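You operate a simulated robot arm through the tools that you are given. There is no shell and no other tool. Be economical: measure what you need, move in short steps, check, and stop when the job is done.

The job below is to be done with a simulated robot arm. You get a single attempt, and the scene is never put back.

TASK
Set the amplifier knobs by the blue amp card, then switch the green pedal on.

Only the result counts: the job must be done as asked and must still hold three seconds after the hand-in. Knocking over, shifting, dropping, spilling or breaking anything else fails it.

THE ROBOT
A 6-joint arm with a two-finger parallel gripper, fixed in place. Base frame: the origin is at the foot of the arm, x ahead of it, y to its left, z up. Units: m, rad, N and s.
With the tool pointing down near the work surface it reaches from about 0.1 to 0.74 m from the base axis. Its first joint turns from -2.897 to 2.897 rad. Payload 3.91 kg.
The TCP is the grasp point between the finger pads, 0.03 m short of the fingertips. In the tool frame z runs along the fingers and y along their closing line. Largest opening 0.11 m; finger width 0.02, thickness 0.01; the body of the gripper, 0.048 by 0.112 m, starts 0.055 m behind the TCP.
Orientation is that of the tool frame in the base frame, as a unit quaternion [x, y, z, w]. With the fingers straight down and closing along the base's y, the tool's x points along the base's -x, its y along +y and its z along -z.

THE INTERFACE
- The arm moves only by the tool arm_command. Its argument "rows" is a list that holds one entry, the list of rows, each a list of 7 numbers: the turn, a rotation vector about the tool's x, y, z in rad, then the shift along the tool's x, y, z in m, then the closure, from 0 (fully open) to 1 (shut). In form: [[[wx, wy, wz, x, y, z, hand], ...]]. A call has 1 to 8 rows; each row is the pose to reach, as a shift and turn from the pose commanded when the call began, along the tool's axes at that moment. Each row takes 0.2 s and may step no farther than 0.05 m and 0.15 rad from the row before; otherwise, or with a gripper value out of range, the whole call is refused. A pose out of reach is approached as far as the arm can. The call stops where the force on the tool passes 40 N (or 10 N more than at its start, if that is more) or the arm is blocked; 0.2 s more then pass. Each finger travels about 0.045 m/s and halts on what it meets, pressing with about 34 N; the grip force reading is that of the motor and also rises with nothing between the fingers. The clock runs only during rows and for 0.2 s after the last one: add rows that repeat a pose to give the fingers time. The reply holds the time, the measured pose of the TCP, the force on the tool along the base axes, the opening and the grip force, in the units named above and with some noise, with the torque about the TCP (base axes, N m) and any sound that the robot's microphone picked up.
- Cameras (640 x 400 px; columns grow to the right, rows downward): "scene" is fixed at [0.0478, 0.5004, 1.5822]; the picture's right is [-0.29, -0.96, 0.00], its down [-0.76, 0.23, -0.61] and it looks along [0.59, -0.18, -0.79] (base axes); focal length 322 px, centre (320, 200). "wrist" rides on the gripper at [0.071, 0.022, -0.107] in the tool frame; the picture's right is [-0.29, 0.96, 0.00], its down [-0.76, -0.23, -0.61] and it looks along [-0.58, -0.18, 0.79] (tool axes); focal length 243 px, centre (320, 200). There is no depth. A picture from a camera that has moved, and an enlarged one, comes with that camera's place and axes in the base frame and with its lens.
- camera(camera): a new picture of that camera. The clock stands still meanwhile.
- slide_trunk(by): slides the trunk up (or, below 0, down) by that many m; the arm rides with it, the base frame stays. It gives what a move gives, with no picture.
- zoom(camera, box): a new picture of the part [left, top, right, bottom] of that camera's present view, enlarged. The clock stands still meanwhile.
- sign_off(): hands the job in; it is judged then, once.

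Go step by step. Nothing tells you positions but the pictures and the camera data: compare them with the known pose of the tool, close in by small moves and look again before you grip or let go. The budget is 120 turns and 64 pictures, counting those below and the enlarged ones. Unless the task says otherwise, let go and move clear before handing in, and close with one line.

The tools are called as a command line: name --argument value ..., lists and objects as JSON in quotes. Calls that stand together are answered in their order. arm_command: Moves the arm, as the interface text tells. Its arguments: {"type":"object","properties":{"rows":{"type":"array"}},"required":["rows"]} The other tools are called the same way: slide_trunk (by) slides the trunk up or down; camera (camera) takes a picture; zoom (camera, box) takes an enlarged picture of a part of a camera's view; sign_off () hands the job in.

At the start:

```text
time: 0.0
ee_pos: [0.4153, 0.126, 1.1625]
tcp_rot: [0.001, 1.0, 0.0, 0.001]
force: [0.4, -0.3, 0.6]
ft_torque: [0.02, -0.01, 0.01]
finger_gap: 0.11
grip_force: 0.1
trunk travel left (down, up): [-0.525, 0.065]
```

scene: 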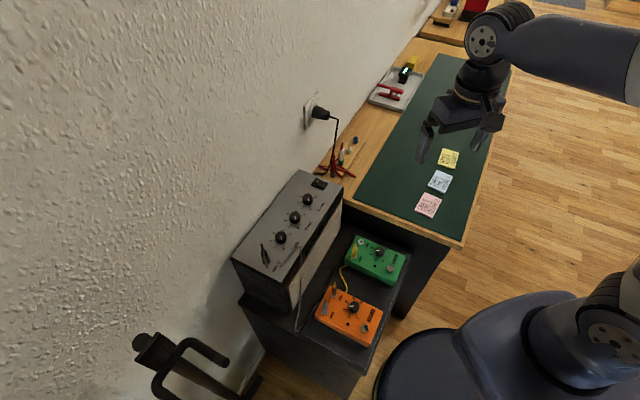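
wrist: 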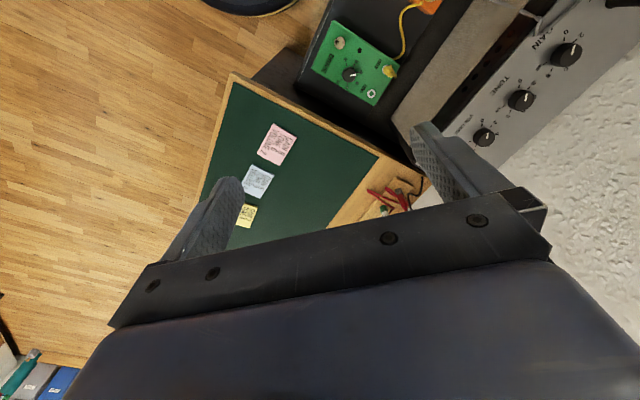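

I see an amplifier with three knobs at left, green and orange pedals beside it, and three cards (yellow, blue, pink) on the bench. First I enlarge the cards, the amp's top and the green pedal.

zoom --camera "scene" --box '[400, 140, 480, 220]'

zoom --camera "wrist" --box '[230, 110, 310, 230]'

zoom --camera "scene" --box '[230, 160, 350, 280]'

zoom --camera "scene" --box '[310, 220, 420, 350]'

```text
5.00 times, centred on (440, 180) of scene
camera zoom: at [0.0478, 0.5004, 1.5822], right [-0.29, -0.96, 0.0], down [-0.76, 0.23, -0.61], along [0.59, -0.18, -0.79], focal length 1613 px, centre (-280, 300)
```

zoom: 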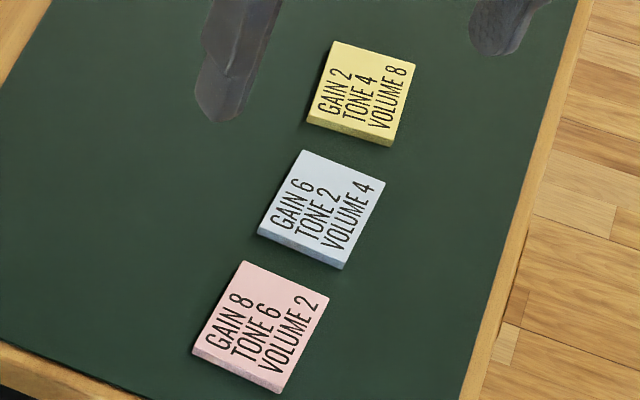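

```text
3.33 times, centred on (270, 170) of wrist
camera zoom: at [0.344, 0.1481, 1.2695], right [0.29, 0.96, 0.0], down [0.76, -0.23, 0.61], along [0.58, -0.18, -0.79], focal length 809 px, centre (487, 300)
```

zoom: 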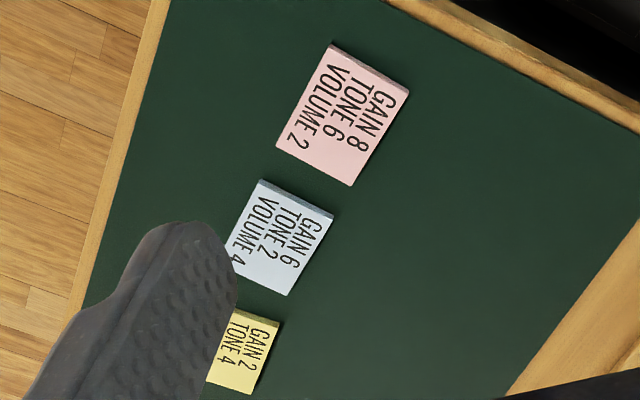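

```text
3.33 times, centred on (290, 220) of scene
camera zoom: at [0.0478, 0.5004, 1.5822], right [-0.29, -0.96, 0.0], down [-0.76, 0.23, -0.61], along [0.59, -0.18, -0.79], focal length 1075 px, centre (420, 133)
```

zoom: 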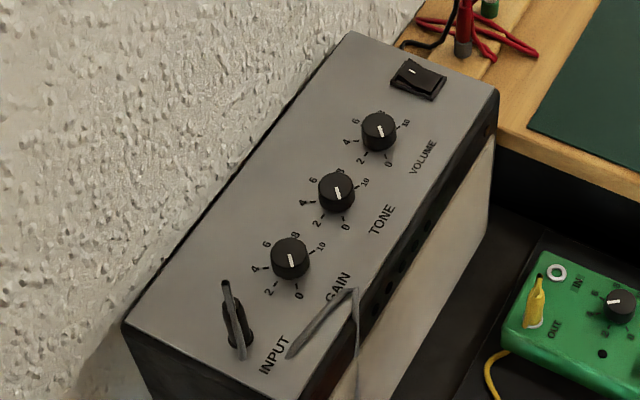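

```text
3.08 times, centred on (365, 285) of scene
camera zoom: at [0.0478, 0.5004, 1.5822], right [-0.29, -0.96, 0.0], down [-0.76, 0.23, -0.61], along [0.59, -0.18, -0.79], focal length 992 px, centre (182, -62)
```

zoom: 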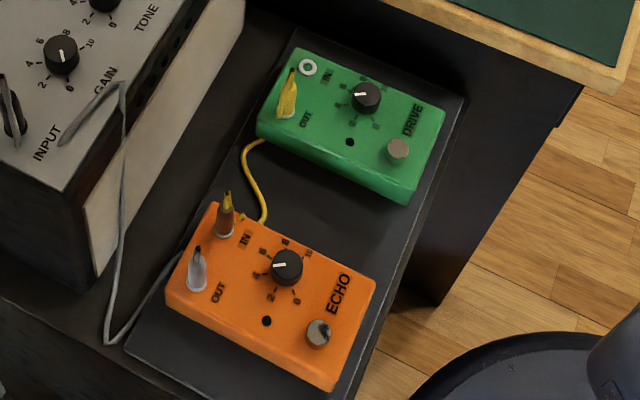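

The blue card reads gain 6, tone 2, volume 4. By triangulation the knob tops sit near z 0.87: gain about (0.49, 0.47), tone (0.54, 0.42), volume (0.59, 0.37). I'll move the hand towards the amp for a close view of the scales.

arm_command --rows '[[[0, 0, 0, 0, 0.045, 0, 0], [0, 0, 0, 0, 0.09, 0, 0], [0, 0, 0, 0, 0.135, 0.0, 0], [0, 0, 0, 0.02, 0.18, 0.02, 0.2], [0, 0, 0, 0.03, 0.22, 0.04, 0.3], [0, 0, 0, 0.035, 0.26, 0.05, 0.4], [0, 0, 0, 0.04, 0.29, 0.05, 0.5], [0, 0, 0, 0.04, 0.29, 0.05, 0.5]]]'

camera --camera "wrist"

```text
refused: row 4 steps farther than a row can; nothing moved
```

```text
57 pictures are left
camera wrist: at [0.344, 0.1481, 1.2695], right [0.29, 0.96, 0.0], down [0.76, -0.23, 0.61], along [0.58, -0.18, -0.79], focal length 243 px, centre (320, 200)
```

wrist: 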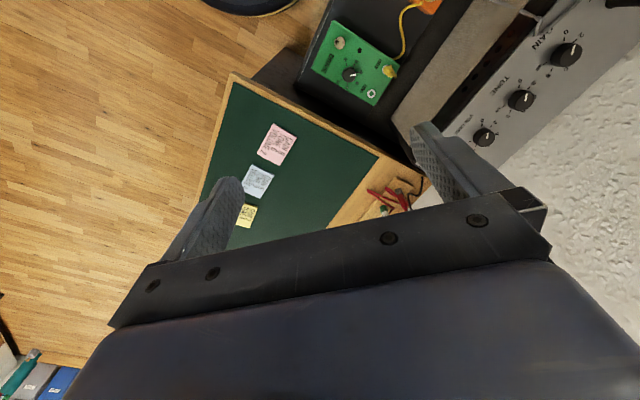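

The call was refused because one step was too long, so nothing moved. I repeat it with smaller steps.

arm_command --rows '[[[0, 0, 0, 0, 0.04, 0, 0], [0, 0, 0, 0, 0.08, 0, 0], [0, 0, 0, 0, 0.12, 0.0, 0], [0, 0, 0, 0.01, 0.16, 0.01, 0.2], [0, 0, 0, 0.02, 0.2, 0.02, 0.3], [0, 0, 0, 0.03, 0.24, 0.03, 0.4], [0, 0, 0, 0.03, 0.27, 0.05, 0.5], [0, 0, 0, 0.03, 0.27, 0.05, 0.5]]]'

camera --camera "wrist"

```text
time: 1.8
ee_pos: [0.3861, 0.3972, 1.112]
tcp_rot: [0.0, 1.0, 0.0, 0.0]
force: [0.3, -0.1, 0.0]
ft_torque: [0.02, 0.02, 0.02]
finger_gap: 0.0551
grip_force: 0.0
trunk travel left (down, up): [-0.525, 0.065]
```

```text
56 pictures are left
camera wrist: at [0.314, 0.4186, 1.2185], right [0.29, 0.96, 0.0], down [0.76, -0.23, 0.61], along [0.58, -0.18, -0.79], focal length 243 px, centre (320, 200)
```

wrist: 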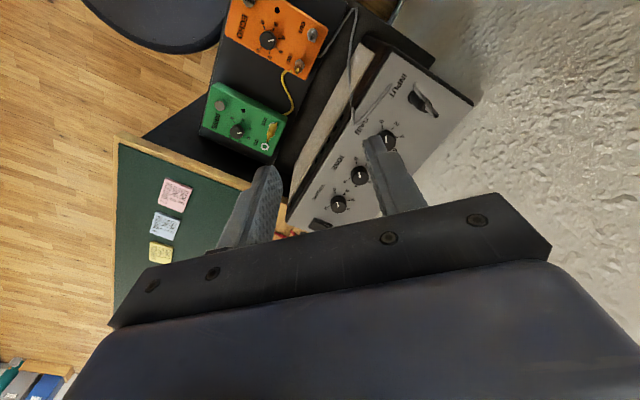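

The knobs are in view but one finger hides gain. I'll turn the hand 45° so its camera side faces away from the wall, moving towards the tone knob.

arm_command --rows '[[[0, 0, -0.13, -0.012, -0.01, 0.01, 0.5], [0, 0, -0.26, -0.024, -0.02, 0.02, 0.5], [0, 0, -0.39, -0.036, -0.03, 0.03, 0.5], [0, 0, -0.52, -0.048, -0.037, 0.04, 0.5], [0, 0, -0.65, -0.06, -0.037, 0.05, 0.5], [0, 0, -0.785, -0.074, -0.037, 0.06, 0.5], [0, 0, -0.785, -0.074, -0.037, 0.06, 0.5]]]'

camera --camera "wrist"

camera --camera "scene"

```text
time: 3.4
ee_pos: [0.4604, 0.36, 1.0529]
tcp_rot: [-0.383, 0.924, 0.0, 0.0]
force: [0.8, 1.2, 0.0]
ft_torque: [0.01, 0.0, 0.01]
finger_gap: 0.0551
grip_force: 0.1
trunk travel left (down, up): [-0.525, 0.065]
```

```text
55 pictures are left
camera wrist: at [0.3941, 0.3247, 1.159], right [-0.47, 0.88, 0.0], down [0.7, 0.37, 0.61], along [0.54, 0.29, -0.79], focal length 243 px, centre (320, 200)
```

wrist: 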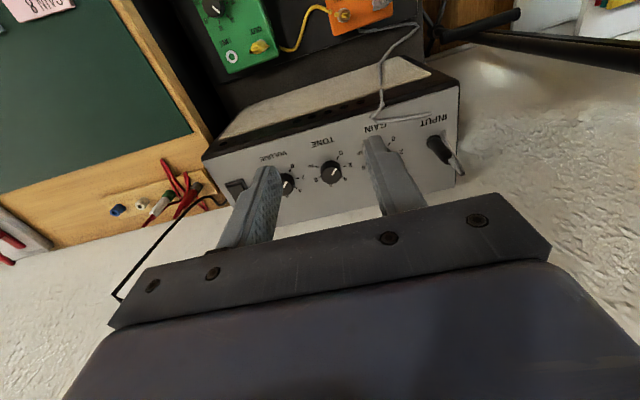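

```text
54 pictures are left
```

scene: 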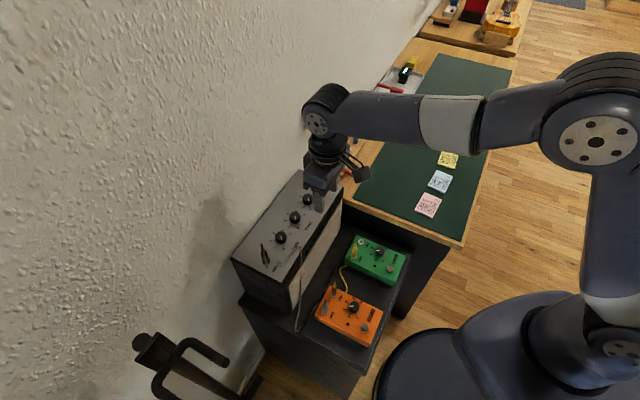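

Tone triangulates to (0.540, 0.420, 0.873) again, matching the first estimate. I enlarge the scales to read the dials.

zoom --camera "wrist" --box '[300, 130, 364, 194]'

zoom --camera "scene" --box '[262, 215, 302, 255]'

```text
6.25 times, centred on (332, 162) of wrist
camera zoom: at [0.3941, 0.3247, 1.159], right [-0.47, 0.88, 0.0], down [0.7, 0.37, 0.61], along [0.54, 0.29, -0.79], focal length 1516 px, centre (245, 438)
```

zoom: 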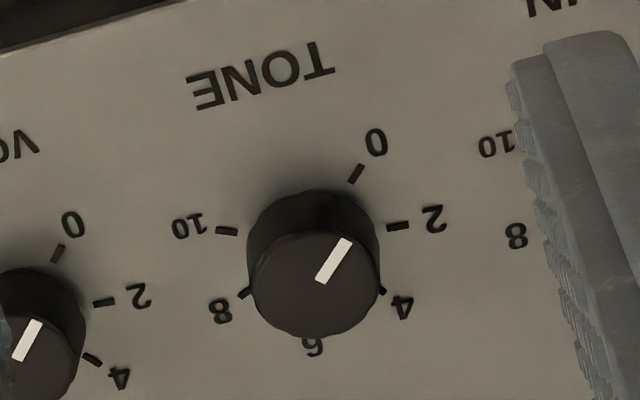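

```text
10.00 times, centred on (282, 235) of scene
camera zoom: at [0.0478, 0.5004, 1.5822], right [-0.29, -0.96, 0.0], down [-0.76, 0.23, -0.61], along [0.59, -0.18, -0.79], focal length 3225 px, centre (700, -150)
```

zoom: 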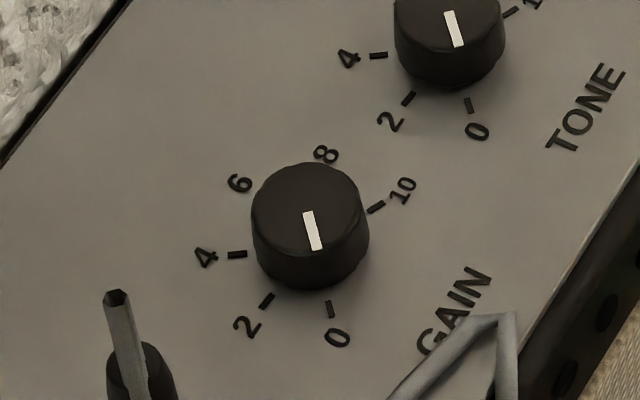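

All pointers stand at 0, the scale runs clockwise at about 51° per 2 units, and tone's centre is about (0.544, 0.423). I'll hover over the tone knob with fingers half open and check alignment.

arm_command --rows '[[[0, 0, 0, -0.03, -0.004, 0.02, 0.5], [0, 0, 0, -0.06, -0.008, 0.04, 0.5], [0, 0, 0, -0.09, -0.012, 0.06, 0.5], [0, 0, 0, -0.1037, -0.0146, 0.09, 0.5], [0, 0, 0, -0.1037, -0.0146, 0.11, 0.5], [0, 0, 0, -0.1037, -0.0146, 0.11, 0.5]]]'

camera --camera "wrist"

zoom --camera "scene" --box '[250, 140, 370, 260]'

```text
time: 4.8
ee_pos: [0.5436, 0.4224, 0.9429]
tcp_rot: [-0.384, 0.923, 0.0, 0.0]
force: [-0.9, -0.2, 0.0]
ft_torque: [0.01, 0.01, 0.07]
finger_gap: 0.0549
grip_force: 0.1
trunk travel left (down, up): [-0.525, 0.065]
```

```text
51 pictures are left
camera wrist: at [0.4774, 0.3877, 1.0492], right [-0.47, 0.88, 0.0], down [0.7, 0.37, 0.61], along [0.54, 0.29, -0.79], focal length 243 px, centre (320, 200)
```

wrist: 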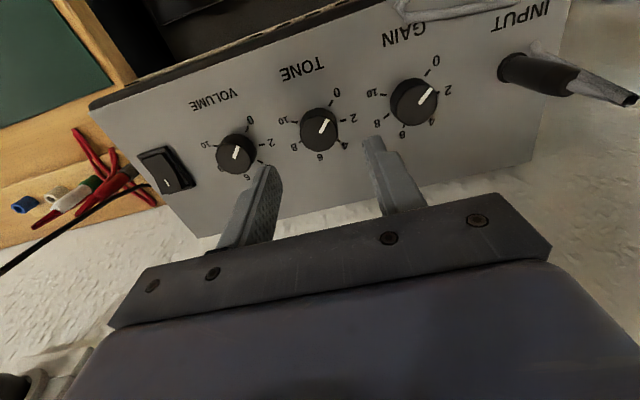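

```text
3.33 times, centred on (310, 200) of scene
camera zoom: at [0.0478, 0.5004, 1.5822], right [-0.29, -0.96, 0.0], down [-0.76, 0.23, -0.61], along [0.59, -0.18, -0.79], focal length 1075 px, centre (353, 200)
```

zoom: 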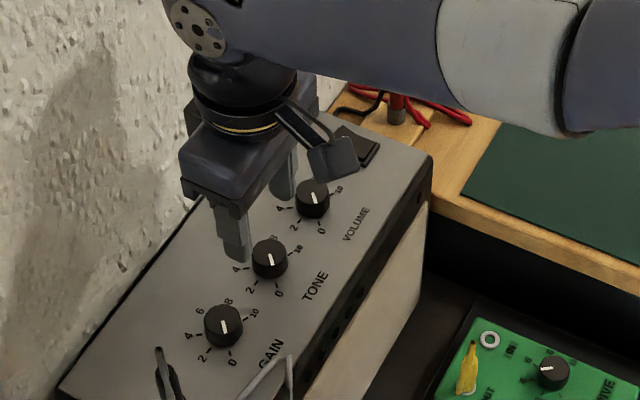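

The view is clear; my estimates of knob-top height range from 0.873 to 0.881 and the centre from x 0.537 to 0.544. I'll lower to just above the knob with a small correction and look again.

arm_command --rows '[[[0, 0, 0, 0.003, 0.001, 0.01, 0.5], [0, 0, 0, 0.0045, 0.0015, 0.018, 0.5], [0, 0, 0, 0.0045, 0.0015, 0.023, 0.5], [0, 0, 0, 0.0045, 0.0015, 0.023, 0.5]]]'

zoom --camera "wrist" --box '[200, 60, 440, 210]'

zoom --camera "scene" --box '[260, 180, 330, 250]'

```text
time: 5.8
ee_pos: [0.5384, 0.4209, 0.9192]
tcp_rot: [-0.383, 0.924, 0.001, 0.0]
force: [0.5, -0.4, -0.1]
ft_torque: [0.0, -0.01, -0.02]
finger_gap: 0.0548
grip_force: 0.0
trunk travel left (down, up): [-0.525, 0.065]
```

```text
2.67 times, centred on (320, 135) of wrist
camera zoom: at [0.473, 0.3855, 1.0266], right [-0.47, 0.88, 0.0], down [0.7, 0.37, 0.61], along [0.54, 0.29, -0.79], focal length 647 px, centre (320, 373)
```

zoom: 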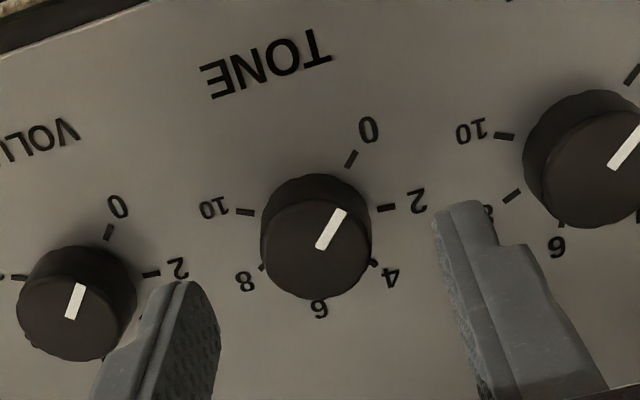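

```text
5.71 times, centred on (295, 215) of scene
camera zoom: at [0.0478, 0.5004, 1.5822], right [-0.29, -0.96, 0.0], down [-0.76, 0.23, -0.61], along [0.59, -0.18, -0.79], focal length 1843 px, centre (463, 114)
```

zoom: 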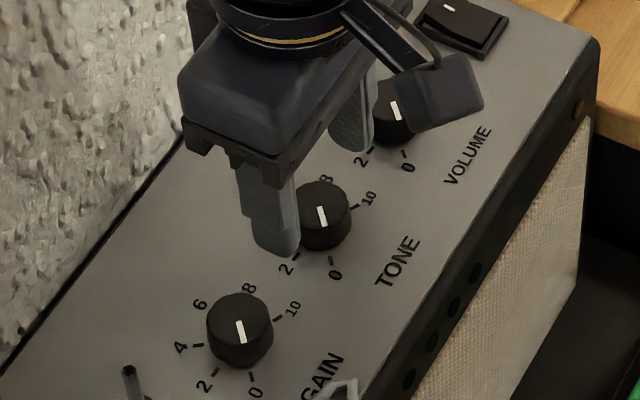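

The hand is centred within about 2 mm. I'll make a small correction, descend around the tone knob and look before closing.

arm_command --rows '[[[0, 0, 0, -0.001, -0.001, 0.008, 0.5], [0, 0, 0, -0.001, -0.0015, 0.015, 0.5], [0, 0, 0, -0.001, -0.0015, 0.021, 0.5], [0, 0, 0, -0.001, -0.0015, 0.025, 0.5], [0, 0, 0, -0.001, -0.0015, 0.025, 0.5]]]'

zoom --camera "wrist" --box '[200, 60, 440, 210]'

zoom --camera "scene" --box '[275, 190, 325, 240]'

```text
time: 7.0
ee_pos: [0.5418, 0.4191, 0.894]
tcp_rot: [-0.383, 0.924, 0.001, 0.0]
force: [-0.3, 0.1, 1.0]
ft_torque: [0.03, -0.02, 0.01]
finger_gap: 0.0551
grip_force: 0.1
trunk travel left (down, up): [-0.525, 0.065]
```

```text
2.67 times, centred on (320, 135) of wrist
camera zoom: at [0.4749, 0.3851, 1.0011], right [-0.47, 0.88, 0.0], down [0.7, 0.37, 0.61], along [0.54, 0.29, -0.79], focal length 647 px, centre (320, 373)
```

zoom: 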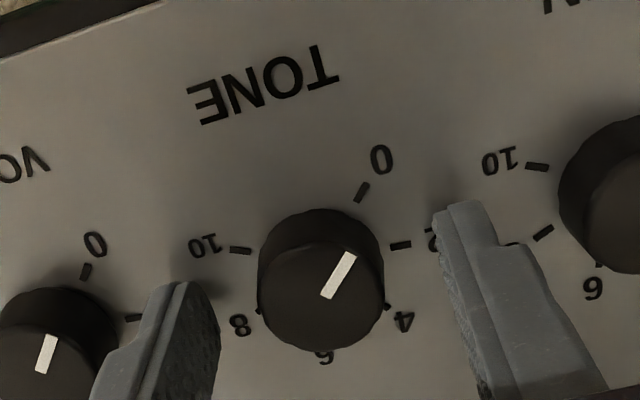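

```text
8.00 times, centred on (300, 215) of scene
camera zoom: at [0.0478, 0.5004, 1.5822], right [-0.29, -0.96, 0.0], down [-0.76, 0.23, -0.61], along [0.59, -0.18, -0.79], focal length 2580 px, centre (480, 80)
```

zoom: 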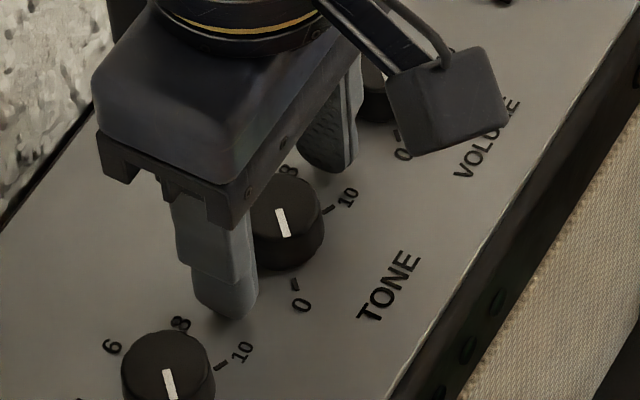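

The fingers straddle the knob well; it lies about 2 mm wallward of the TCP. I'll shift that, go 4 mm deeper and close.

arm_command --rows '[[[0, 0, 0, -0.002, 0.0005, 0.002, 0.5], [0, 0, 0, -0.002, 0.0005, 0.004, 0.5], [0, 0, 0, -0.002, 0.0005, 0.004, 0.7], [0, 0, 0, -0.002, 0.0005, 0.004, 0.8], [0, 0, 0, -0.002, 0.0005, 0.004, 0.85], [0, 0, 0, -0.002, 0.0005, 0.004, 0.85]]]'

zoom --camera "wrist" --box '[200, 60, 440, 210]'

```text
time: 8.4
ee_pos: [0.5415, 0.4207, 0.89]
tcp_rot: [-0.382, 0.924, 0.0, 0.0]
force: [0.0, 0.4, -0.3]
ft_torque: [0.04, -0.09, 0.0]
finger_gap: 0.0293
grip_force: 44.8
trunk travel left (down, up): [-0.525, 0.065]
```

```text
2.67 times, centred on (320, 135) of wrist
camera zoom: at [0.476, 0.3867, 0.9973], right [-0.47, 0.88, 0.0], down [0.7, 0.37, 0.61], along [0.54, 0.29, -0.79], focal length 647 px, centre (320, 373)
```

zoom: 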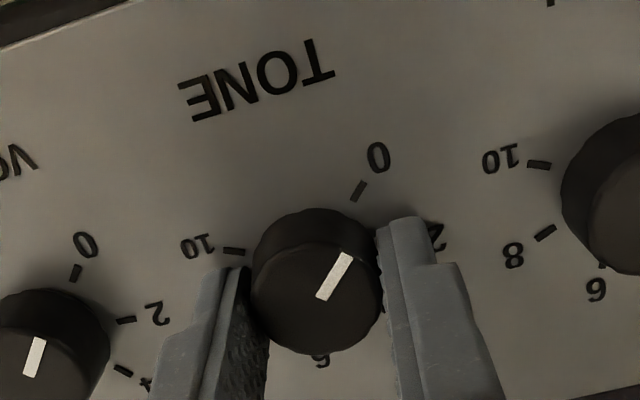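

Tone is gripped cleanly (gap 29 mm, no side force). I now turn it clockwise by about 0.88 rad.

arm_command --rows '[[[0, 0, 0.14, 0, 0, 0, 0.85], [0, 0, 0.28, 0, 0, 0, 0.85], [0, 0, 0.42, 0, 0, 0, 0.85], [0, 0, 0.56, 0, 0, 0, 0.85], [0, 0, 0.7, 0, 0, 0, 0.85], [0, 0, 0.8, 0, 0, 0, 0.85], [0, 0, 0.88, 0, 0, 0, 0.85], [0, 0, 0.88, 0, 0, 0, 0.85]]]'

zoom --camera "wrist" --box '[200, 60, 440, 210]'

zoom --camera "scene" --box '[275, 190, 325, 240]'

```text
time: 10.2
ee_pos: [0.5426, 0.4186, 0.8897]
tcp_rot: [0.048, 0.999, 0.0, -0.001]
force: [3.3, -15.2, -2.4]
ft_torque: [-0.58, -0.58, 0.01]
finger_gap: 0.0293
grip_force: 44.9
trunk travel left (down, up): [-0.525, 0.065]
```

```text
2.67 times, centred on (320, 135) of wrist
camera zoom: at [0.4737, 0.4483, 0.9973], right [0.38, 0.92, 0.0], down [0.73, -0.3, 0.61], along [0.56, -0.23, -0.79], focal length 647 px, centre (320, 373)
```

zoom: 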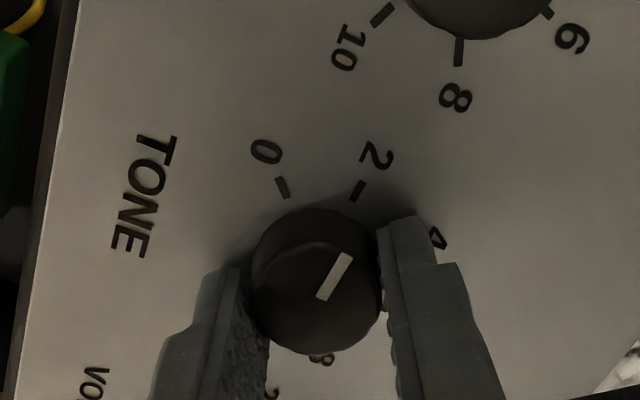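

```text
8.00 times, centred on (300, 215) of scene
camera zoom: at [0.0478, 0.5004, 1.5822], right [-0.29, -0.96, 0.0], down [-0.76, 0.23, -0.61], along [0.59, -0.18, -0.79], focal length 2580 px, centre (480, 80)
```

zoom: 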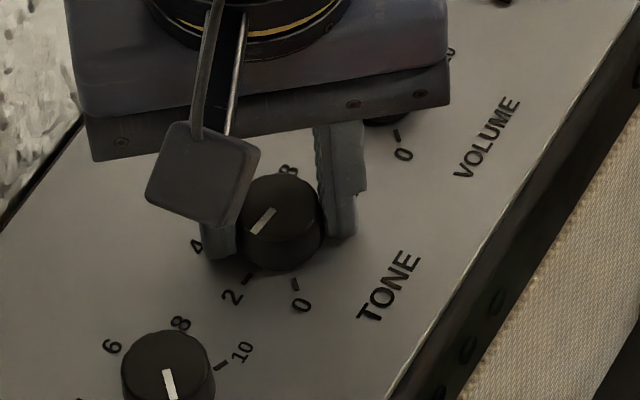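

The tick for 2 now sits exactly where 0 stood, so tone is at 2 and the amp hasn't shifted. I release, rise and check.

arm_command --rows '[[[0, 0, 0, 0, 0, 0, 0.7], [0, 0, 0, 0, 0, 0, 0.6], [0, 0, 0, 0, 0, 0, 0.5], [0, 0, 0, 0, 0, 0, 0.5], [0, 0, 0, 0, 0, -0.025, 0.5], [0, 0, 0, 0, 0, -0.05, 0.5], [0, 0, 0, 0, 0, -0.05, 0.5]]]'

zoom --camera "wrist" --box '[200, 40, 440, 190]'

```text
time: 11.8
ee_pos: [0.5426, 0.4211, 0.9415]
tcp_rot: [0.048, 0.999, 0.0, 0.0]
force: [0.4, -0.3, -0.2]
ft_torque: [0.0, -0.05, 0.02]
finger_gap: 0.0548
grip_force: 0.0
trunk travel left (down, up): [-0.525, 0.065]
```

```text
2.67 times, centred on (320, 115) of wrist
camera zoom: at [0.4732, 0.4496, 1.0477], right [0.38, 0.93, 0.0], down [0.73, -0.3, 0.61], along [0.56, -0.23, -0.79], focal length 647 px, centre (320, 427)
```

zoom: 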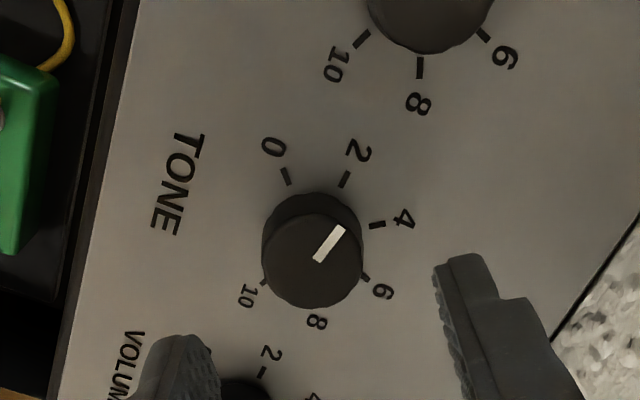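

Tone looks close to 2; I want a sharper enlargement to verify the pointer.

zoom --camera "wrist" --box '[290, 85, 350, 165]'

```text
5.00 times, centred on (320, 125) of wrist
camera zoom: at [0.4732, 0.4496, 1.0477], right [0.38, 0.93, 0.0], down [0.73, -0.3, 0.61], along [0.56, -0.23, -0.79], focal length 1213 px, centre (320, 575)
```

zoom: 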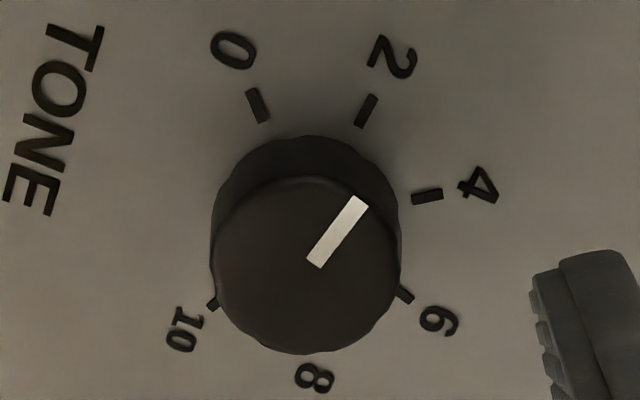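

My numeric estimate is ambiguous by a few degrees, so I lower back to the gripping height, still open, for a direct comparison.

arm_command --rows '[[[0, 0, 0, 0, 0, 0.02, 0.5], [0, 0, 0, 0, 0, 0.04, 0.5], [0, 0, 0, 0, 0, 0.046, 0.5], [0, 0, 0, 0, 0, 0.046, 0.5]]]'

zoom --camera "wrist" --box '[200, 60, 440, 210]'

```text
time: 12.8
ee_pos: [0.5422, 0.421, 0.8945]
tcp_rot: [0.048, 0.999, 0.0, 0.0]
force: [-0.3, 0.6, -0.2]
ft_torque: [0.01, -0.03, 0.04]
finger_gap: 0.0548
grip_force: 0.0
trunk travel left (down, up): [-0.525, 0.065]
```

```text
2.67 times, centred on (320, 135) of wrist
camera zoom: at [0.4728, 0.4498, 1.0011], right [0.38, 0.93, 0.0], down [0.73, -0.3, 0.61], along [0.56, -0.23, -0.79], focal length 647 px, centre (320, 373)
```

zoom: 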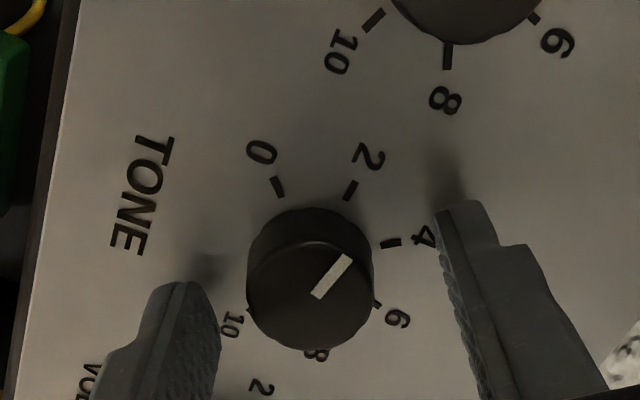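

The pointer now sits about 10° past 2: the hand was slightly off-centre and sprang on release. I'll recentre by 2 mm along the closing line and regrip gently before turning back.

arm_command --rows '[[[0, 0, 0, 0, -0.0018, 0.002, 0.5], [0, 0, 0, 0, -0.0018, 0.004, 0.6], [0, 0, 0, 0, -0.0018, 0.004, 0.7], [0, 0, 0, 0, -0.0018, 0.004, 0.75], [0, 0, 0, 0, -0.0018, 0.004, 0.78], [0, 0, 0, 0, -0.0018, 0.004, 0.78]]]'

zoom --camera "wrist" --box '[200, 60, 440, 210]'

```text
time: 14.2
ee_pos: [0.5419, 0.4197, 0.891]
tcp_rot: [0.048, 0.999, 0.0, 0.0]
force: [0.0, -1.7, 0.1]
ft_torque: [-0.03, -0.2, -0.01]
finger_gap: 0.0293
grip_force: 45.3
trunk travel left (down, up): [-0.525, 0.065]
```

```text
2.67 times, centred on (320, 135) of wrist
camera zoom: at [0.4724, 0.448, 0.9973], right [0.38, 0.93, 0.0], down [0.73, -0.3, 0.61], along [0.56, -0.23, -0.79], focal length 647 px, centre (320, 373)
```

zoom: 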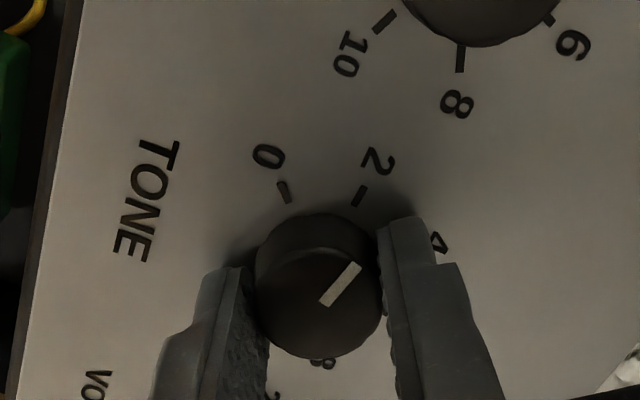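

Gripped with almost no side force. I turn back about 0.15 rad and compare the pointer with the 2 tick.

arm_command --rows '[[[0, 0, -0.08, 0, 0, 0, 0.78], [0, 0, -0.16, 0, 0, 0, 0.78], [0, 0, -0.16, 0, 0, 0, 0.78]]]'

arm_command --rows '[[[0, 0, 0, 0, 0, 0, 0.72], [0, 0, 0, 0, 0, 0, 0.65], [0, 0, 0, 0, 0, 0, 0.55], [0, 0, 0, 0, 0, 0, 0.5], [0, 0, 0, 0, 0, -0.004, 0.5], [0, 0, 0, 0, 0, -0.004, 0.5]]]'

zoom --camera "wrist" --box '[260, 90, 380, 190]'

```text
time: 15.0
ee_pos: [0.5418, 0.42, 0.8908]
tcp_rot: [-0.033, 0.999, 0.001, 0.0]
force: [-0.1, 0.3, -0.3]
ft_torque: [0.0, -0.14, 0.01]
finger_gap: 0.0293
grip_force: 44.4
trunk travel left (down, up): [-0.525, 0.065]
```

```text
time: 16.4
ee_pos: [0.5419, 0.4189, 0.894]
tcp_rot: [-0.032, 0.999, 0.0, 0.0]
force: [0.3, -0.3, 0.0]
ft_torque: [0.03, 0.0, 0.01]
finger_gap: 0.0549
grip_force: 0.1
trunk travel left (down, up): [-0.525, 0.065]
```

```text
4.00 times, centred on (320, 140) of wrist
camera zoom: at [0.4689, 0.4367, 1.0013], right [0.23, 0.97, 0.0], down [0.77, -0.18, 0.61], along [0.59, -0.14, -0.79], focal length 970 px, centre (320, 440)
```

zoom: 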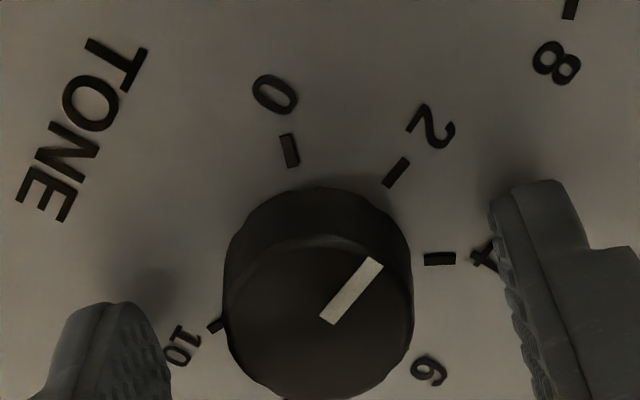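

Tone's pointer now measures 130° against the 2 tick at 131°, so tone is set. By image offsets, volume is at about (0.592, 0.370) and gain at (0.495, 0.468); I lift and go to volume, pre-turned counterclockwise.

arm_command --rows '[[[0, 0, 0, 0, 0, -0.02, 0.5], [0, 0, -0.13, 0, 0, -0.045, 0.5], [0, 0, -0.27, -0.01, -0.012, -0.045, 0.5], [0, 0, -0.41, -0.02, -0.024, -0.045, 0.5], [0, 0, -0.55, -0.03, -0.036, -0.045, 0.5], [0, 0, -0.69, -0.04, -0.046, -0.045, 0.5], [0, 0, -0.83, -0.0464, -0.0525, -0.045, 0.5], [0, 0, -0.97, -0.0464, -0.0525, -0.04, 0.5]]]'

arm_command --rows '[[[0, 0, 0, 0, 0, 0.015, 0.5], [0, 0, 0, 0, 0, 0.015, 0.5]]]'

zoom --camera "wrist" --box '[200, 60, 440, 210]'

camera --camera "scene"

```text
time: 18.2
ee_pos: [0.5908, 0.3695, 0.9344]
tcp_rot: [-0.496, 0.868, 0.0, 0.0]
force: [-0.3, 0.2, 0.3]
ft_torque: [0.02, 0.01, 0.0]
finger_gap: 0.0548
grip_force: 0.1
trunk travel left (down, up): [-0.525, 0.065]
```

```text
time: 18.8
ee_pos: [0.5919, 0.3705, 0.9187]
tcp_rot: [-0.495, 0.869, 0.0, -0.001]
force: [0.4, 0.5, -0.5]
ft_torque: [-0.01, 0.0, -0.04]
finger_gap: 0.055
grip_force: 0.0
trunk travel left (down, up): [-0.525, 0.065]
```

```text
2.67 times, centred on (320, 135) of wrist
camera zoom: at [0.5365, 0.3206, 1.0263], right [-0.67, 0.74, 0.0], down [0.59, 0.54, 0.61], along [0.45, 0.41, -0.79], focal length 647 px, centre (320, 373)
```

zoom: 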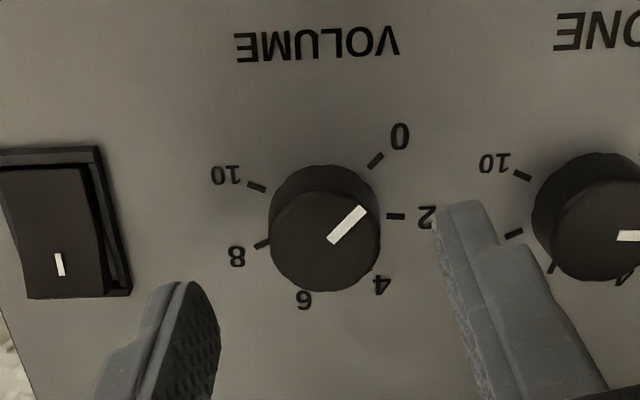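

```text
36 pictures are left
```

scene: 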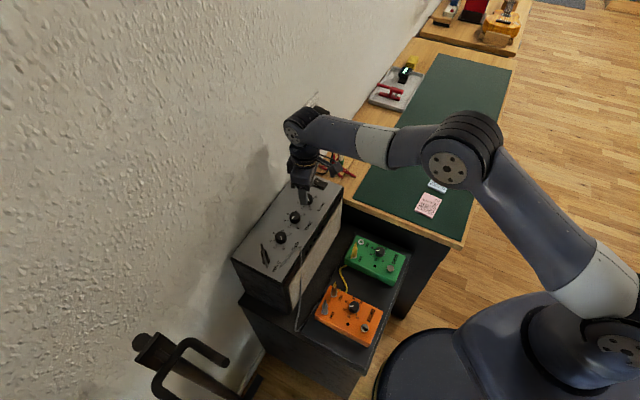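

Volume is below the hand, needing about 1.5 mm correction. I'll correct, descend and grip.

arm_command --rows '[[[0, 0, 0, -0.0015, 0.0013, 0.01, 0.5], [0, 0, 0, -0.0015, 0.0013, 0.02, 0.5], [0, 0, 0, -0.0015, 0.0013, 0.029, 0.5], [0, 0, 0, -0.0015, 0.0013, 0.029, 0.65], [0, 0, 0, -0.0015, 0.0013, 0.029, 0.75], [0, 0, 0, -0.0015, 0.0013, 0.029, 0.78], [0, 0, 0, -0.0015, 0.0013, 0.029, 0.78]]]'

zoom --camera "wrist" --box '[260, 90, 380, 190]'

```text
time: 20.4
ee_pos: [0.5904, 0.3737, 0.8906]
tcp_rot: [-0.495, 0.869, 0.001, 0.0]
force: [-1.5, 0.0, -2.3]
ft_torque: [0.11, -0.07, -0.02]
finger_gap: 0.0295
grip_force: 44.6
trunk travel left (down, up): [-0.525, 0.065]
```

```text
4.00 times, centred on (320, 140) of wrist
camera zoom: at [0.5357, 0.3224, 0.997], right [-0.67, 0.74, 0.0], down [0.59, 0.54, 0.61], along [0.45, 0.41, -0.79], focal length 970 px, centre (320, 440)
```

zoom: 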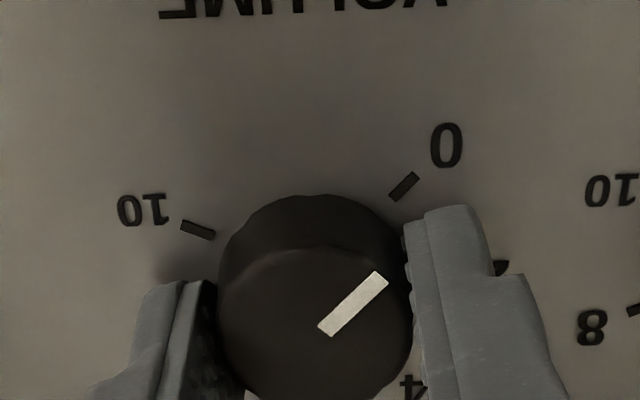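

Good grip with small forces. I turn volume clockwise, in two stages.

arm_command --rows '[[[0, 0, 0.14, 0, 0, 0, 0.78], [0, 0, 0.28, 0, 0, 0, 0.78], [0, 0, 0.42, 0, 0, 0, 0.78], [0, 0, 0.56, 0, 0, 0, 0.78], [0, 0, 0.7, 0, 0, 0, 0.78], [0, 0, 0.84, 0, 0, 0, 0.78], [0, 0, 0.84, 0, 0, 0, 0.78]]]'

```text
time: 22.0
ee_pos: [0.5919, 0.3702, 0.8908]
tcp_rot: [-0.096, 0.995, -0.001, 0.0]
force: [6.1, -10.2, -5.3]
ft_torque: [-0.33, -0.39, 0.02]
finger_gap: 0.0294
grip_force: 44.7
trunk travel left (down, up): [-0.525, 0.065]
```

A side load of about 12 N has built up, so I'll shift about 1.4 mm with it while finishing the turn.

arm_command --rows '[[[0, 0, 0.0, -0.0005, -0.0014, 0, 0.78], [0, 0, 0.14, -0.0005, -0.0014, 0, 0.78], [0, 0, 0.28, -0.0005, -0.0014, 0, 0.78], [0, 0, 0.42, -0.0005, -0.0014, 0, 0.78], [0, 0, 0.56, -0.0005, -0.0014, 0, 0.78], [0, 0, 0.7, -0.0005, -0.0014, 0, 0.78], [0, 0, 0.84, -0.0005, -0.0014, 0, 0.78], [0, 0, 0.87, -0.0005, -0.0014, 0, 0.78]]]'

zoom --camera "wrist" --box '[260, 90, 380, 190]'

```text
time: 23.8
ee_pos: [0.5912, 0.3681, 0.8893]
tcp_rot: [0.333, 0.943, -0.002, -0.001]
force: [-3.2, -23.0, -5.9]
ft_torque: [-0.51, 0.41, 0.05]
finger_gap: 0.0294
grip_force: 45.2
trunk travel left (down, up): [-0.525, 0.065]
```

```text
4.00 times, centred on (320, 140) of wrist
camera zoom: at [0.5497, 0.4305, 0.9971], right [0.83, 0.56, 0.0], down [0.45, -0.66, 0.61], along [0.34, -0.5, -0.79], focal length 970 px, centre (320, 440)
```

zoom: 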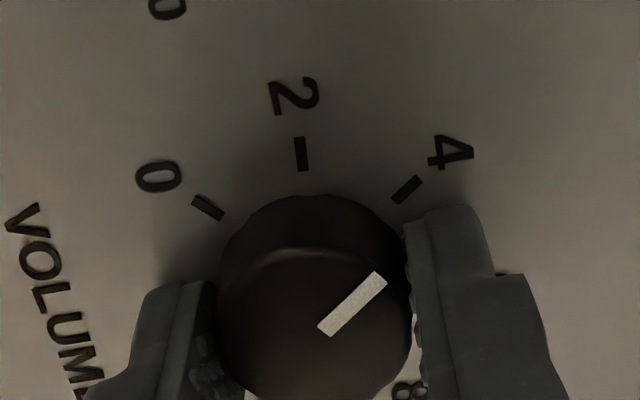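

The 4 tick is now exactly where 0 stood. Before releasing I relieve the 23 N side load by easing about 2.8 mm along it.

arm_command --rows '[[[0, 0, 0, -0.0007, -0.0012, 0, 0.78], [0, 0, 0, -0.0014, -0.0024, 0, 0.78], [0, 0, 0, -0.0014, -0.0024, 0, 0.78]]]'

```text
time: 24.6
ee_pos: [0.5924, 0.3686, 0.8893]
tcp_rot: [0.331, 0.944, 0.0, -0.001]
force: [-3.0, -12.1, -11.4]
ft_torque: [-0.13, -0.12, 0.05]
finger_gap: 0.0292
grip_force: 45.0
trunk travel left (down, up): [-0.525, 0.065]
```

That helped; one more easing step.

arm_command --rows '[[[0, 0, 0, -0.0006, -0.0011, 0.0005, 0.78], [0, 0, 0, -0.0012, -0.0022, 0.001, 0.78], [0, 0, 0, -0.0012, -0.0022, 0.001, 0.78]]]'

```text
time: 25.4
ee_pos: [0.5912, 0.3688, 0.8907]
tcp_rot: [0.33, 0.944, 0.001, 0.0]
force: [0.2, 5.6, -5.4]
ft_torque: [0.63, 0.31, 0.01]
finger_gap: 0.0294
grip_force: 44.5
trunk travel left (down, up): [-0.525, 0.065]
```

Slightly overshot; I step back 0.7 mm and release slowly.

arm_command --rows '[[[0, 0, 0, 0.0005, 0.0007, -0.0005, 0.78], [0, 0, 0, 0.0005, 0.0007, -0.0005, 0.78], [0, 0, 0, 0.0005, 0.0007, -0.0005, 0.72], [0, 0, 0, 0.0005, 0.0007, -0.0005, 0.65], [0, 0, 0, 0.0005, 0.0007, -0.0005, 0.55], [0, 0, 0, 0.0005, 0.0007, -0.0005, 0.5], [0, 0, 0, 0.0005, 0.0007, -0.0045, 0.5], [0, 0, 0, 0.0005, 0.0007, -0.0045, 0.5]]]'

zoom --camera "wrist" --box '[260, 90, 380, 190]'

```text
time: 27.2
ee_pos: [0.5912, 0.3666, 0.8944]
tcp_rot: [0.331, 0.944, 0.0, 0.0]
force: [-0.2, 0.5, -0.9]
ft_torque: [0.0, 0.02, 0.01]
finger_gap: 0.0551
grip_force: 0.0
trunk travel left (down, up): [-0.525, 0.065]
```

```text
4.00 times, centred on (320, 140) of wrist
camera zoom: at [0.5488, 0.4284, 1.001], right [0.82, 0.57, 0.0], down [0.45, -0.65, 0.61], along [0.34, -0.5, -0.79], focal length 970 px, centre (320, 440)
```

zoom: 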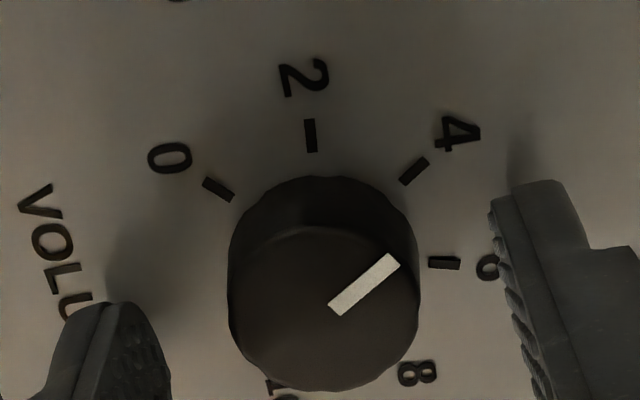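

Volume's pointer measures 77° against 82° for the 4 tick, about 5° past. I regrip with a 1 mm recentring and turn back about 0.08 rad.

arm_command --rows '[[[0, 0, 0, 0.0003, 0.001, 0.002, 0.5], [0, 0, 0, 0.0003, 0.001, 0.004, 0.6], [0, 0, 0, 0.0003, 0.001, 0.004, 0.7], [0, 0, 0, 0.0003, 0.001, 0.004, 0.75], [0, 0, 0, 0.0003, 0.001, 0.004, 0.78], [0, 0, 0, 0.0003, 0.001, 0.004, 0.78]]]'

arm_command --rows '[[[0, 0, -0.04, 0, 0, 0, 0.78], [0, 0, -0.085, 0, 0, 0, 0.78], [0, 0, -0.085, 0, 0, 0, 0.78]]]'

arm_command --rows '[[[0, 0, 0, 0, 0, 0, 0.72], [0, 0, 0, 0, 0, 0, 0.65], [0, 0, 0, 0, 0, 0, 0.55], [0, 0, 0, 0, 0, 0, 0.5], [0, 0, 0, 0, 0, -0.004, 0.5], [0, 0, 0, 0, 0, -0.004, 0.5]]]'

zoom --camera "wrist" --box '[260, 90, 380, 190]'

```text
time: 28.6
ee_pos: [0.5917, 0.3676, 0.8898]
tcp_rot: [0.331, 0.944, 0.0, 0.0]
force: [4.1, 4.4, 0.5]
ft_torque: [0.15, -0.2, -0.05]
finger_gap: 0.0296
grip_force: 44.8
trunk travel left (down, up): [-0.525, 0.065]
```

```text
time: 29.4
ee_pos: [0.5919, 0.369, 0.8897]
tcp_rot: [0.291, 0.957, -0.001, 0.0]
force: [5.5, 6.2, 1.6]
ft_torque: [0.27, -0.03, -0.06]
finger_gap: 0.0293
grip_force: 45.4
trunk travel left (down, up): [-0.525, 0.065]
```

```text
time: 30.8
ee_pos: [0.5921, 0.3669, 0.8936]
tcp_rot: [0.291, 0.957, 0.0, 0.001]
force: [-0.1, -0.2, -0.7]
ft_torque: [0.01, 0.01, 0.0]
finger_gap: 0.0549
grip_force: 0.0
trunk travel left (down, up): [-0.525, 0.065]
```

```text
4.00 times, centred on (320, 140) of wrist
camera zoom: at [0.5439, 0.4254, 1.0009], right [0.77, 0.63, 0.0], down [0.5, -0.61, 0.61], along [0.38, -0.47, -0.79], focal length 970 px, centre (320, 440)
```

zoom: 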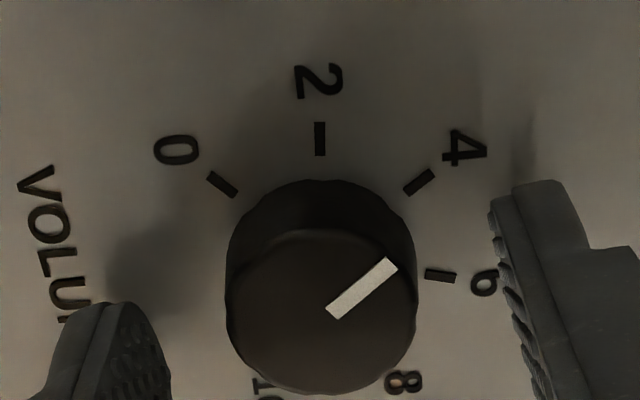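

Volume's pointer now measures 81.7° against 81.6° for the 4 tick. Next is gain: lift, cross over and turn the hand back counterclockwise.

arm_command --rows '[[[0, 0, 0, 0, 0, -0.03, 0.5], [0, 0, -0.14, 0.0, 0.0, -0.055, 0.5], [0, 0, -0.28, 0.025, 0.005, -0.055, 0.5], [0, 0, -0.42, 0.05, 0.01, -0.055, 0.5], [0, 0, -0.56, 0.075, 0.016, -0.055, 0.5], [0, 0, -0.7, 0.1, 0.022, -0.055, 0.5], [0, 0, -0.84, 0.12, 0.026, -0.055, 0.5], [0, 0, -0.95, 0.1376, 0.0293, -0.055, 0.5]]]'

arm_command --rows '[[[0, 0, -0.14, 0, 0, 0, 0.5], [0, 0, -0.28, 0.0, 0.0, 0, 0.5], [0, 0, -0.42, 0, 0, 0, 0.5], [0, 0, -0.56, 0, 0, 0, 0.5], [0, 0, -0.7, 0, 0, 0, 0.5], [0, 0, -0.84, 0, 0, 0.015, 0.5], [0, 0, -0.95, 0, 0, 0.03, 0.5], [0, 0, -0.95, 0, 0, 0.03, 0.5]]]'

camera --camera "wrist"

```text
time: 32.6
ee_pos: [0.4932, 0.4689, 0.9495]
tcp_rot: [-0.18, 0.984, 0.0, 0.0]
force: [0.0, 0.1, -0.5]
ft_torque: [-0.01, 0.0, -0.01]
finger_gap: 0.055
grip_force: 0.0
trunk travel left (down, up): [-0.525, 0.065]
```

```text
time: 34.4
ee_pos: [0.4931, 0.4683, 0.9181]
tcp_rot: [-0.609, 0.793, 0.0, 0.0]
force: [0.0, 0.2, 0.5]
ft_torque: [0.0, 0.03, 0.0]
finger_gap: 0.055
grip_force: 0.0
trunk travel left (down, up): [-0.525, 0.065]
```

```text
31 pictures are left
camera wrist: at [0.4539, 0.4053, 1.0259], right [-0.85, 0.53, 0.0], down [0.42, 0.68, 0.61], along [0.32, 0.52, -0.79], focal length 243 px, centre (320, 200)
```

wrist: 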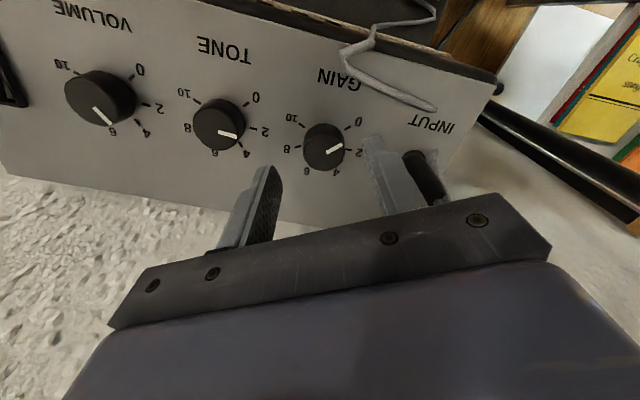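

Gain is nearly under the hand, with the input plug just beyond one finger. I enlarge to check both alignment and plug clearance.

zoom --camera "wrist" --box '[220, 70, 460, 220]'

zoom --camera "scene" --box '[245, 190, 325, 270]'

```text
2.67 times, centred on (340, 145) of wrist
camera zoom: at [0.4539, 0.4053, 1.0259], right [-0.85, 0.53, 0.0], down [0.42, 0.68, 0.61], along [0.32, 0.52, -0.79], focal length 647 px, centre (267, 347)
```

zoom: 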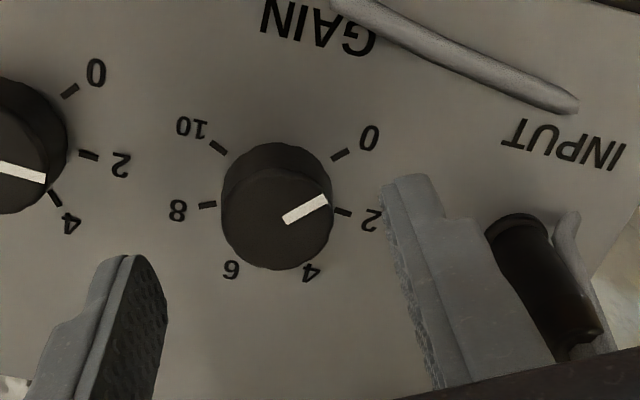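

```text
5.00 times, centred on (285, 230) of scene
camera zoom: at [0.0478, 0.5004, 1.5822], right [-0.29, -0.96, 0.0], down [-0.76, 0.23, -0.61], along [0.59, -0.18, -0.79], focal length 1613 px, centre (495, 50)
```

zoom: 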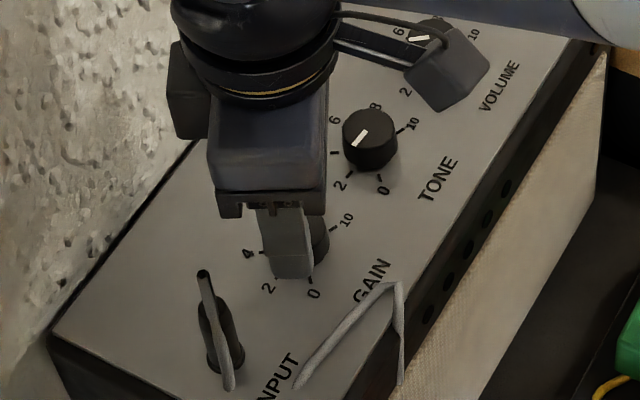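

Clearance to the plug is fine. The knob lies about 2.5 mm along the closing line and 2 mm wallward, so I correct, descend and grip gain.

arm_command --rows '[[[0, 0, 0, -0.0018, 0.0026, 0.01, 0.5], [0, 0, 0, -0.0018, 0.0026, 0.02, 0.5], [0, 0, 0, -0.0018, 0.0026, 0.028, 0.5], [0, 0, 0, -0.0018, 0.0026, 0.028, 0.65], [0, 0, 0, -0.0018, 0.0026, 0.028, 0.75], [0, 0, 0, -0.0018, 0.0026, 0.028, 0.78], [0, 0, 0, -0.0018, 0.0026, 0.028, 0.78]]]'

zoom --camera "wrist" --box '[260, 90, 380, 190]'

```text
time: 36.0
ee_pos: [0.4916, 0.4703, 0.8909]
tcp_rot: [-0.609, 0.793, 0.0, 0.0]
force: [-5.1, 0.2, -1.9]
ft_torque: [0.09, 0.14, -0.05]
finger_gap: 0.029
grip_force: 45.4
trunk travel left (down, up): [-0.525, 0.065]
```

```text
4.00 times, centred on (320, 140) of wrist
camera zoom: at [0.4516, 0.408, 0.998], right [-0.85, 0.53, 0.0], down [0.42, 0.68, 0.61], along [0.32, 0.52, -0.79], focal length 970 px, centre (320, 440)
```

zoom: 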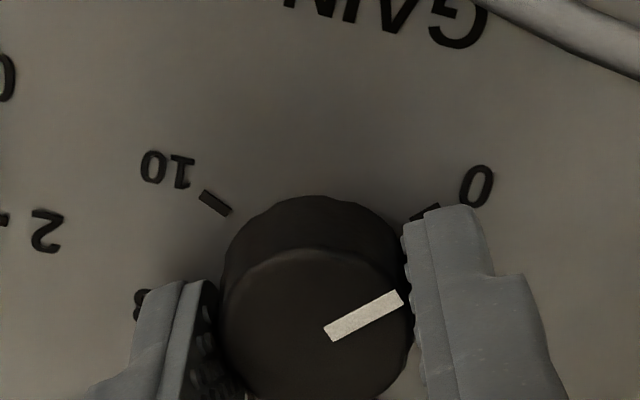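

Good grip. I turn gain in stages, easing side loads between.

arm_command --rows '[[[0, 0, 0.14, 0, 0.0006, 0, 0.78], [0, 0, 0.28, 0, 0.0006, 0, 0.78], [0, 0, 0.42, 0, 0.0006, 0, 0.78], [0, 0, 0.56, 0, 0.0006, 0, 0.78], [0, 0, 0.7, 0, 0.0006, 0, 0.78], [0, 0, 0.84, 0, 0.0006, 0, 0.78], [0, 0, 0.84, 0, 0.0006, 0, 0.78]]]'

```text
time: 37.6
ee_pos: [0.492, 0.4706, 0.8911]
tcp_rot: [-0.232, 0.973, 0.0, 0.0]
force: [5.2, -8.1, -0.8]
ft_torque: [-0.3, -0.15, -0.01]
finger_gap: 0.0291
grip_force: 44.9
trunk travel left (down, up): [-0.525, 0.065]
```

Small side load; I ease 1.5 mm and continue.

arm_command --rows '[[[0, 0, 0.0, 0, -0.0014, 0, 0.78], [0, 0, 0.14, 0, -0.0014, 0, 0.78], [0, 0, 0.28, 0, -0.0014, 0, 0.78], [0, 0, 0.42, 0, -0.0014, 0, 0.78], [0, 0, 0.56, 0, -0.0014, 0, 0.78], [0, 0, 0.7, 0, -0.0014, 0, 0.78], [0, 0, 0.84, 0, -0.0014, 0, 0.78], [0, 0, 0.84, 0, -0.0014, 0, 0.78]]]'

```text
time: 39.4
ee_pos: [0.493, 0.4672, 0.891]
tcp_rot: [0.186, 0.982, 0.0, 0.0]
force: [8.9, -11.5, 1.5]
ft_torque: [-0.63, -0.6, 0.01]
finger_gap: 0.0293
grip_force: 44.7
trunk travel left (down, up): [-0.525, 0.065]
```

Ease again and finish the turn.

arm_command --rows '[[[0, 0, 0.0, -0.0015, -0.0012, 0, 0.78], [0, 0, 0.14, -0.0015, -0.0012, 0, 0.78], [0, 0, 0.28, -0.0015, -0.0012, 0, 0.78], [0, 0, 0.42, -0.0015, -0.0012, 0, 0.78], [0, 0, 0.56, -0.0015, -0.0012, 0, 0.78], [0, 0, 0.7, -0.0015, -0.0012, 0, 0.78], [0, 0, 0.83, -0.0015, -0.0012, 0, 0.78], [0, 0, 0.83, -0.0015, -0.0012, 0, 0.78]]]'

```text
time: 41.2
ee_pos: [0.4913, 0.4671, 0.8928]
tcp_rot: [0.566, 0.825, 0.0, -0.001]
force: [-6.4, -9.5, -0.3]
ft_torque: [0.57, 0.63, 0.04]
finger_gap: 0.0294
grip_force: 44.7
trunk travel left (down, up): [-0.525, 0.065]
```

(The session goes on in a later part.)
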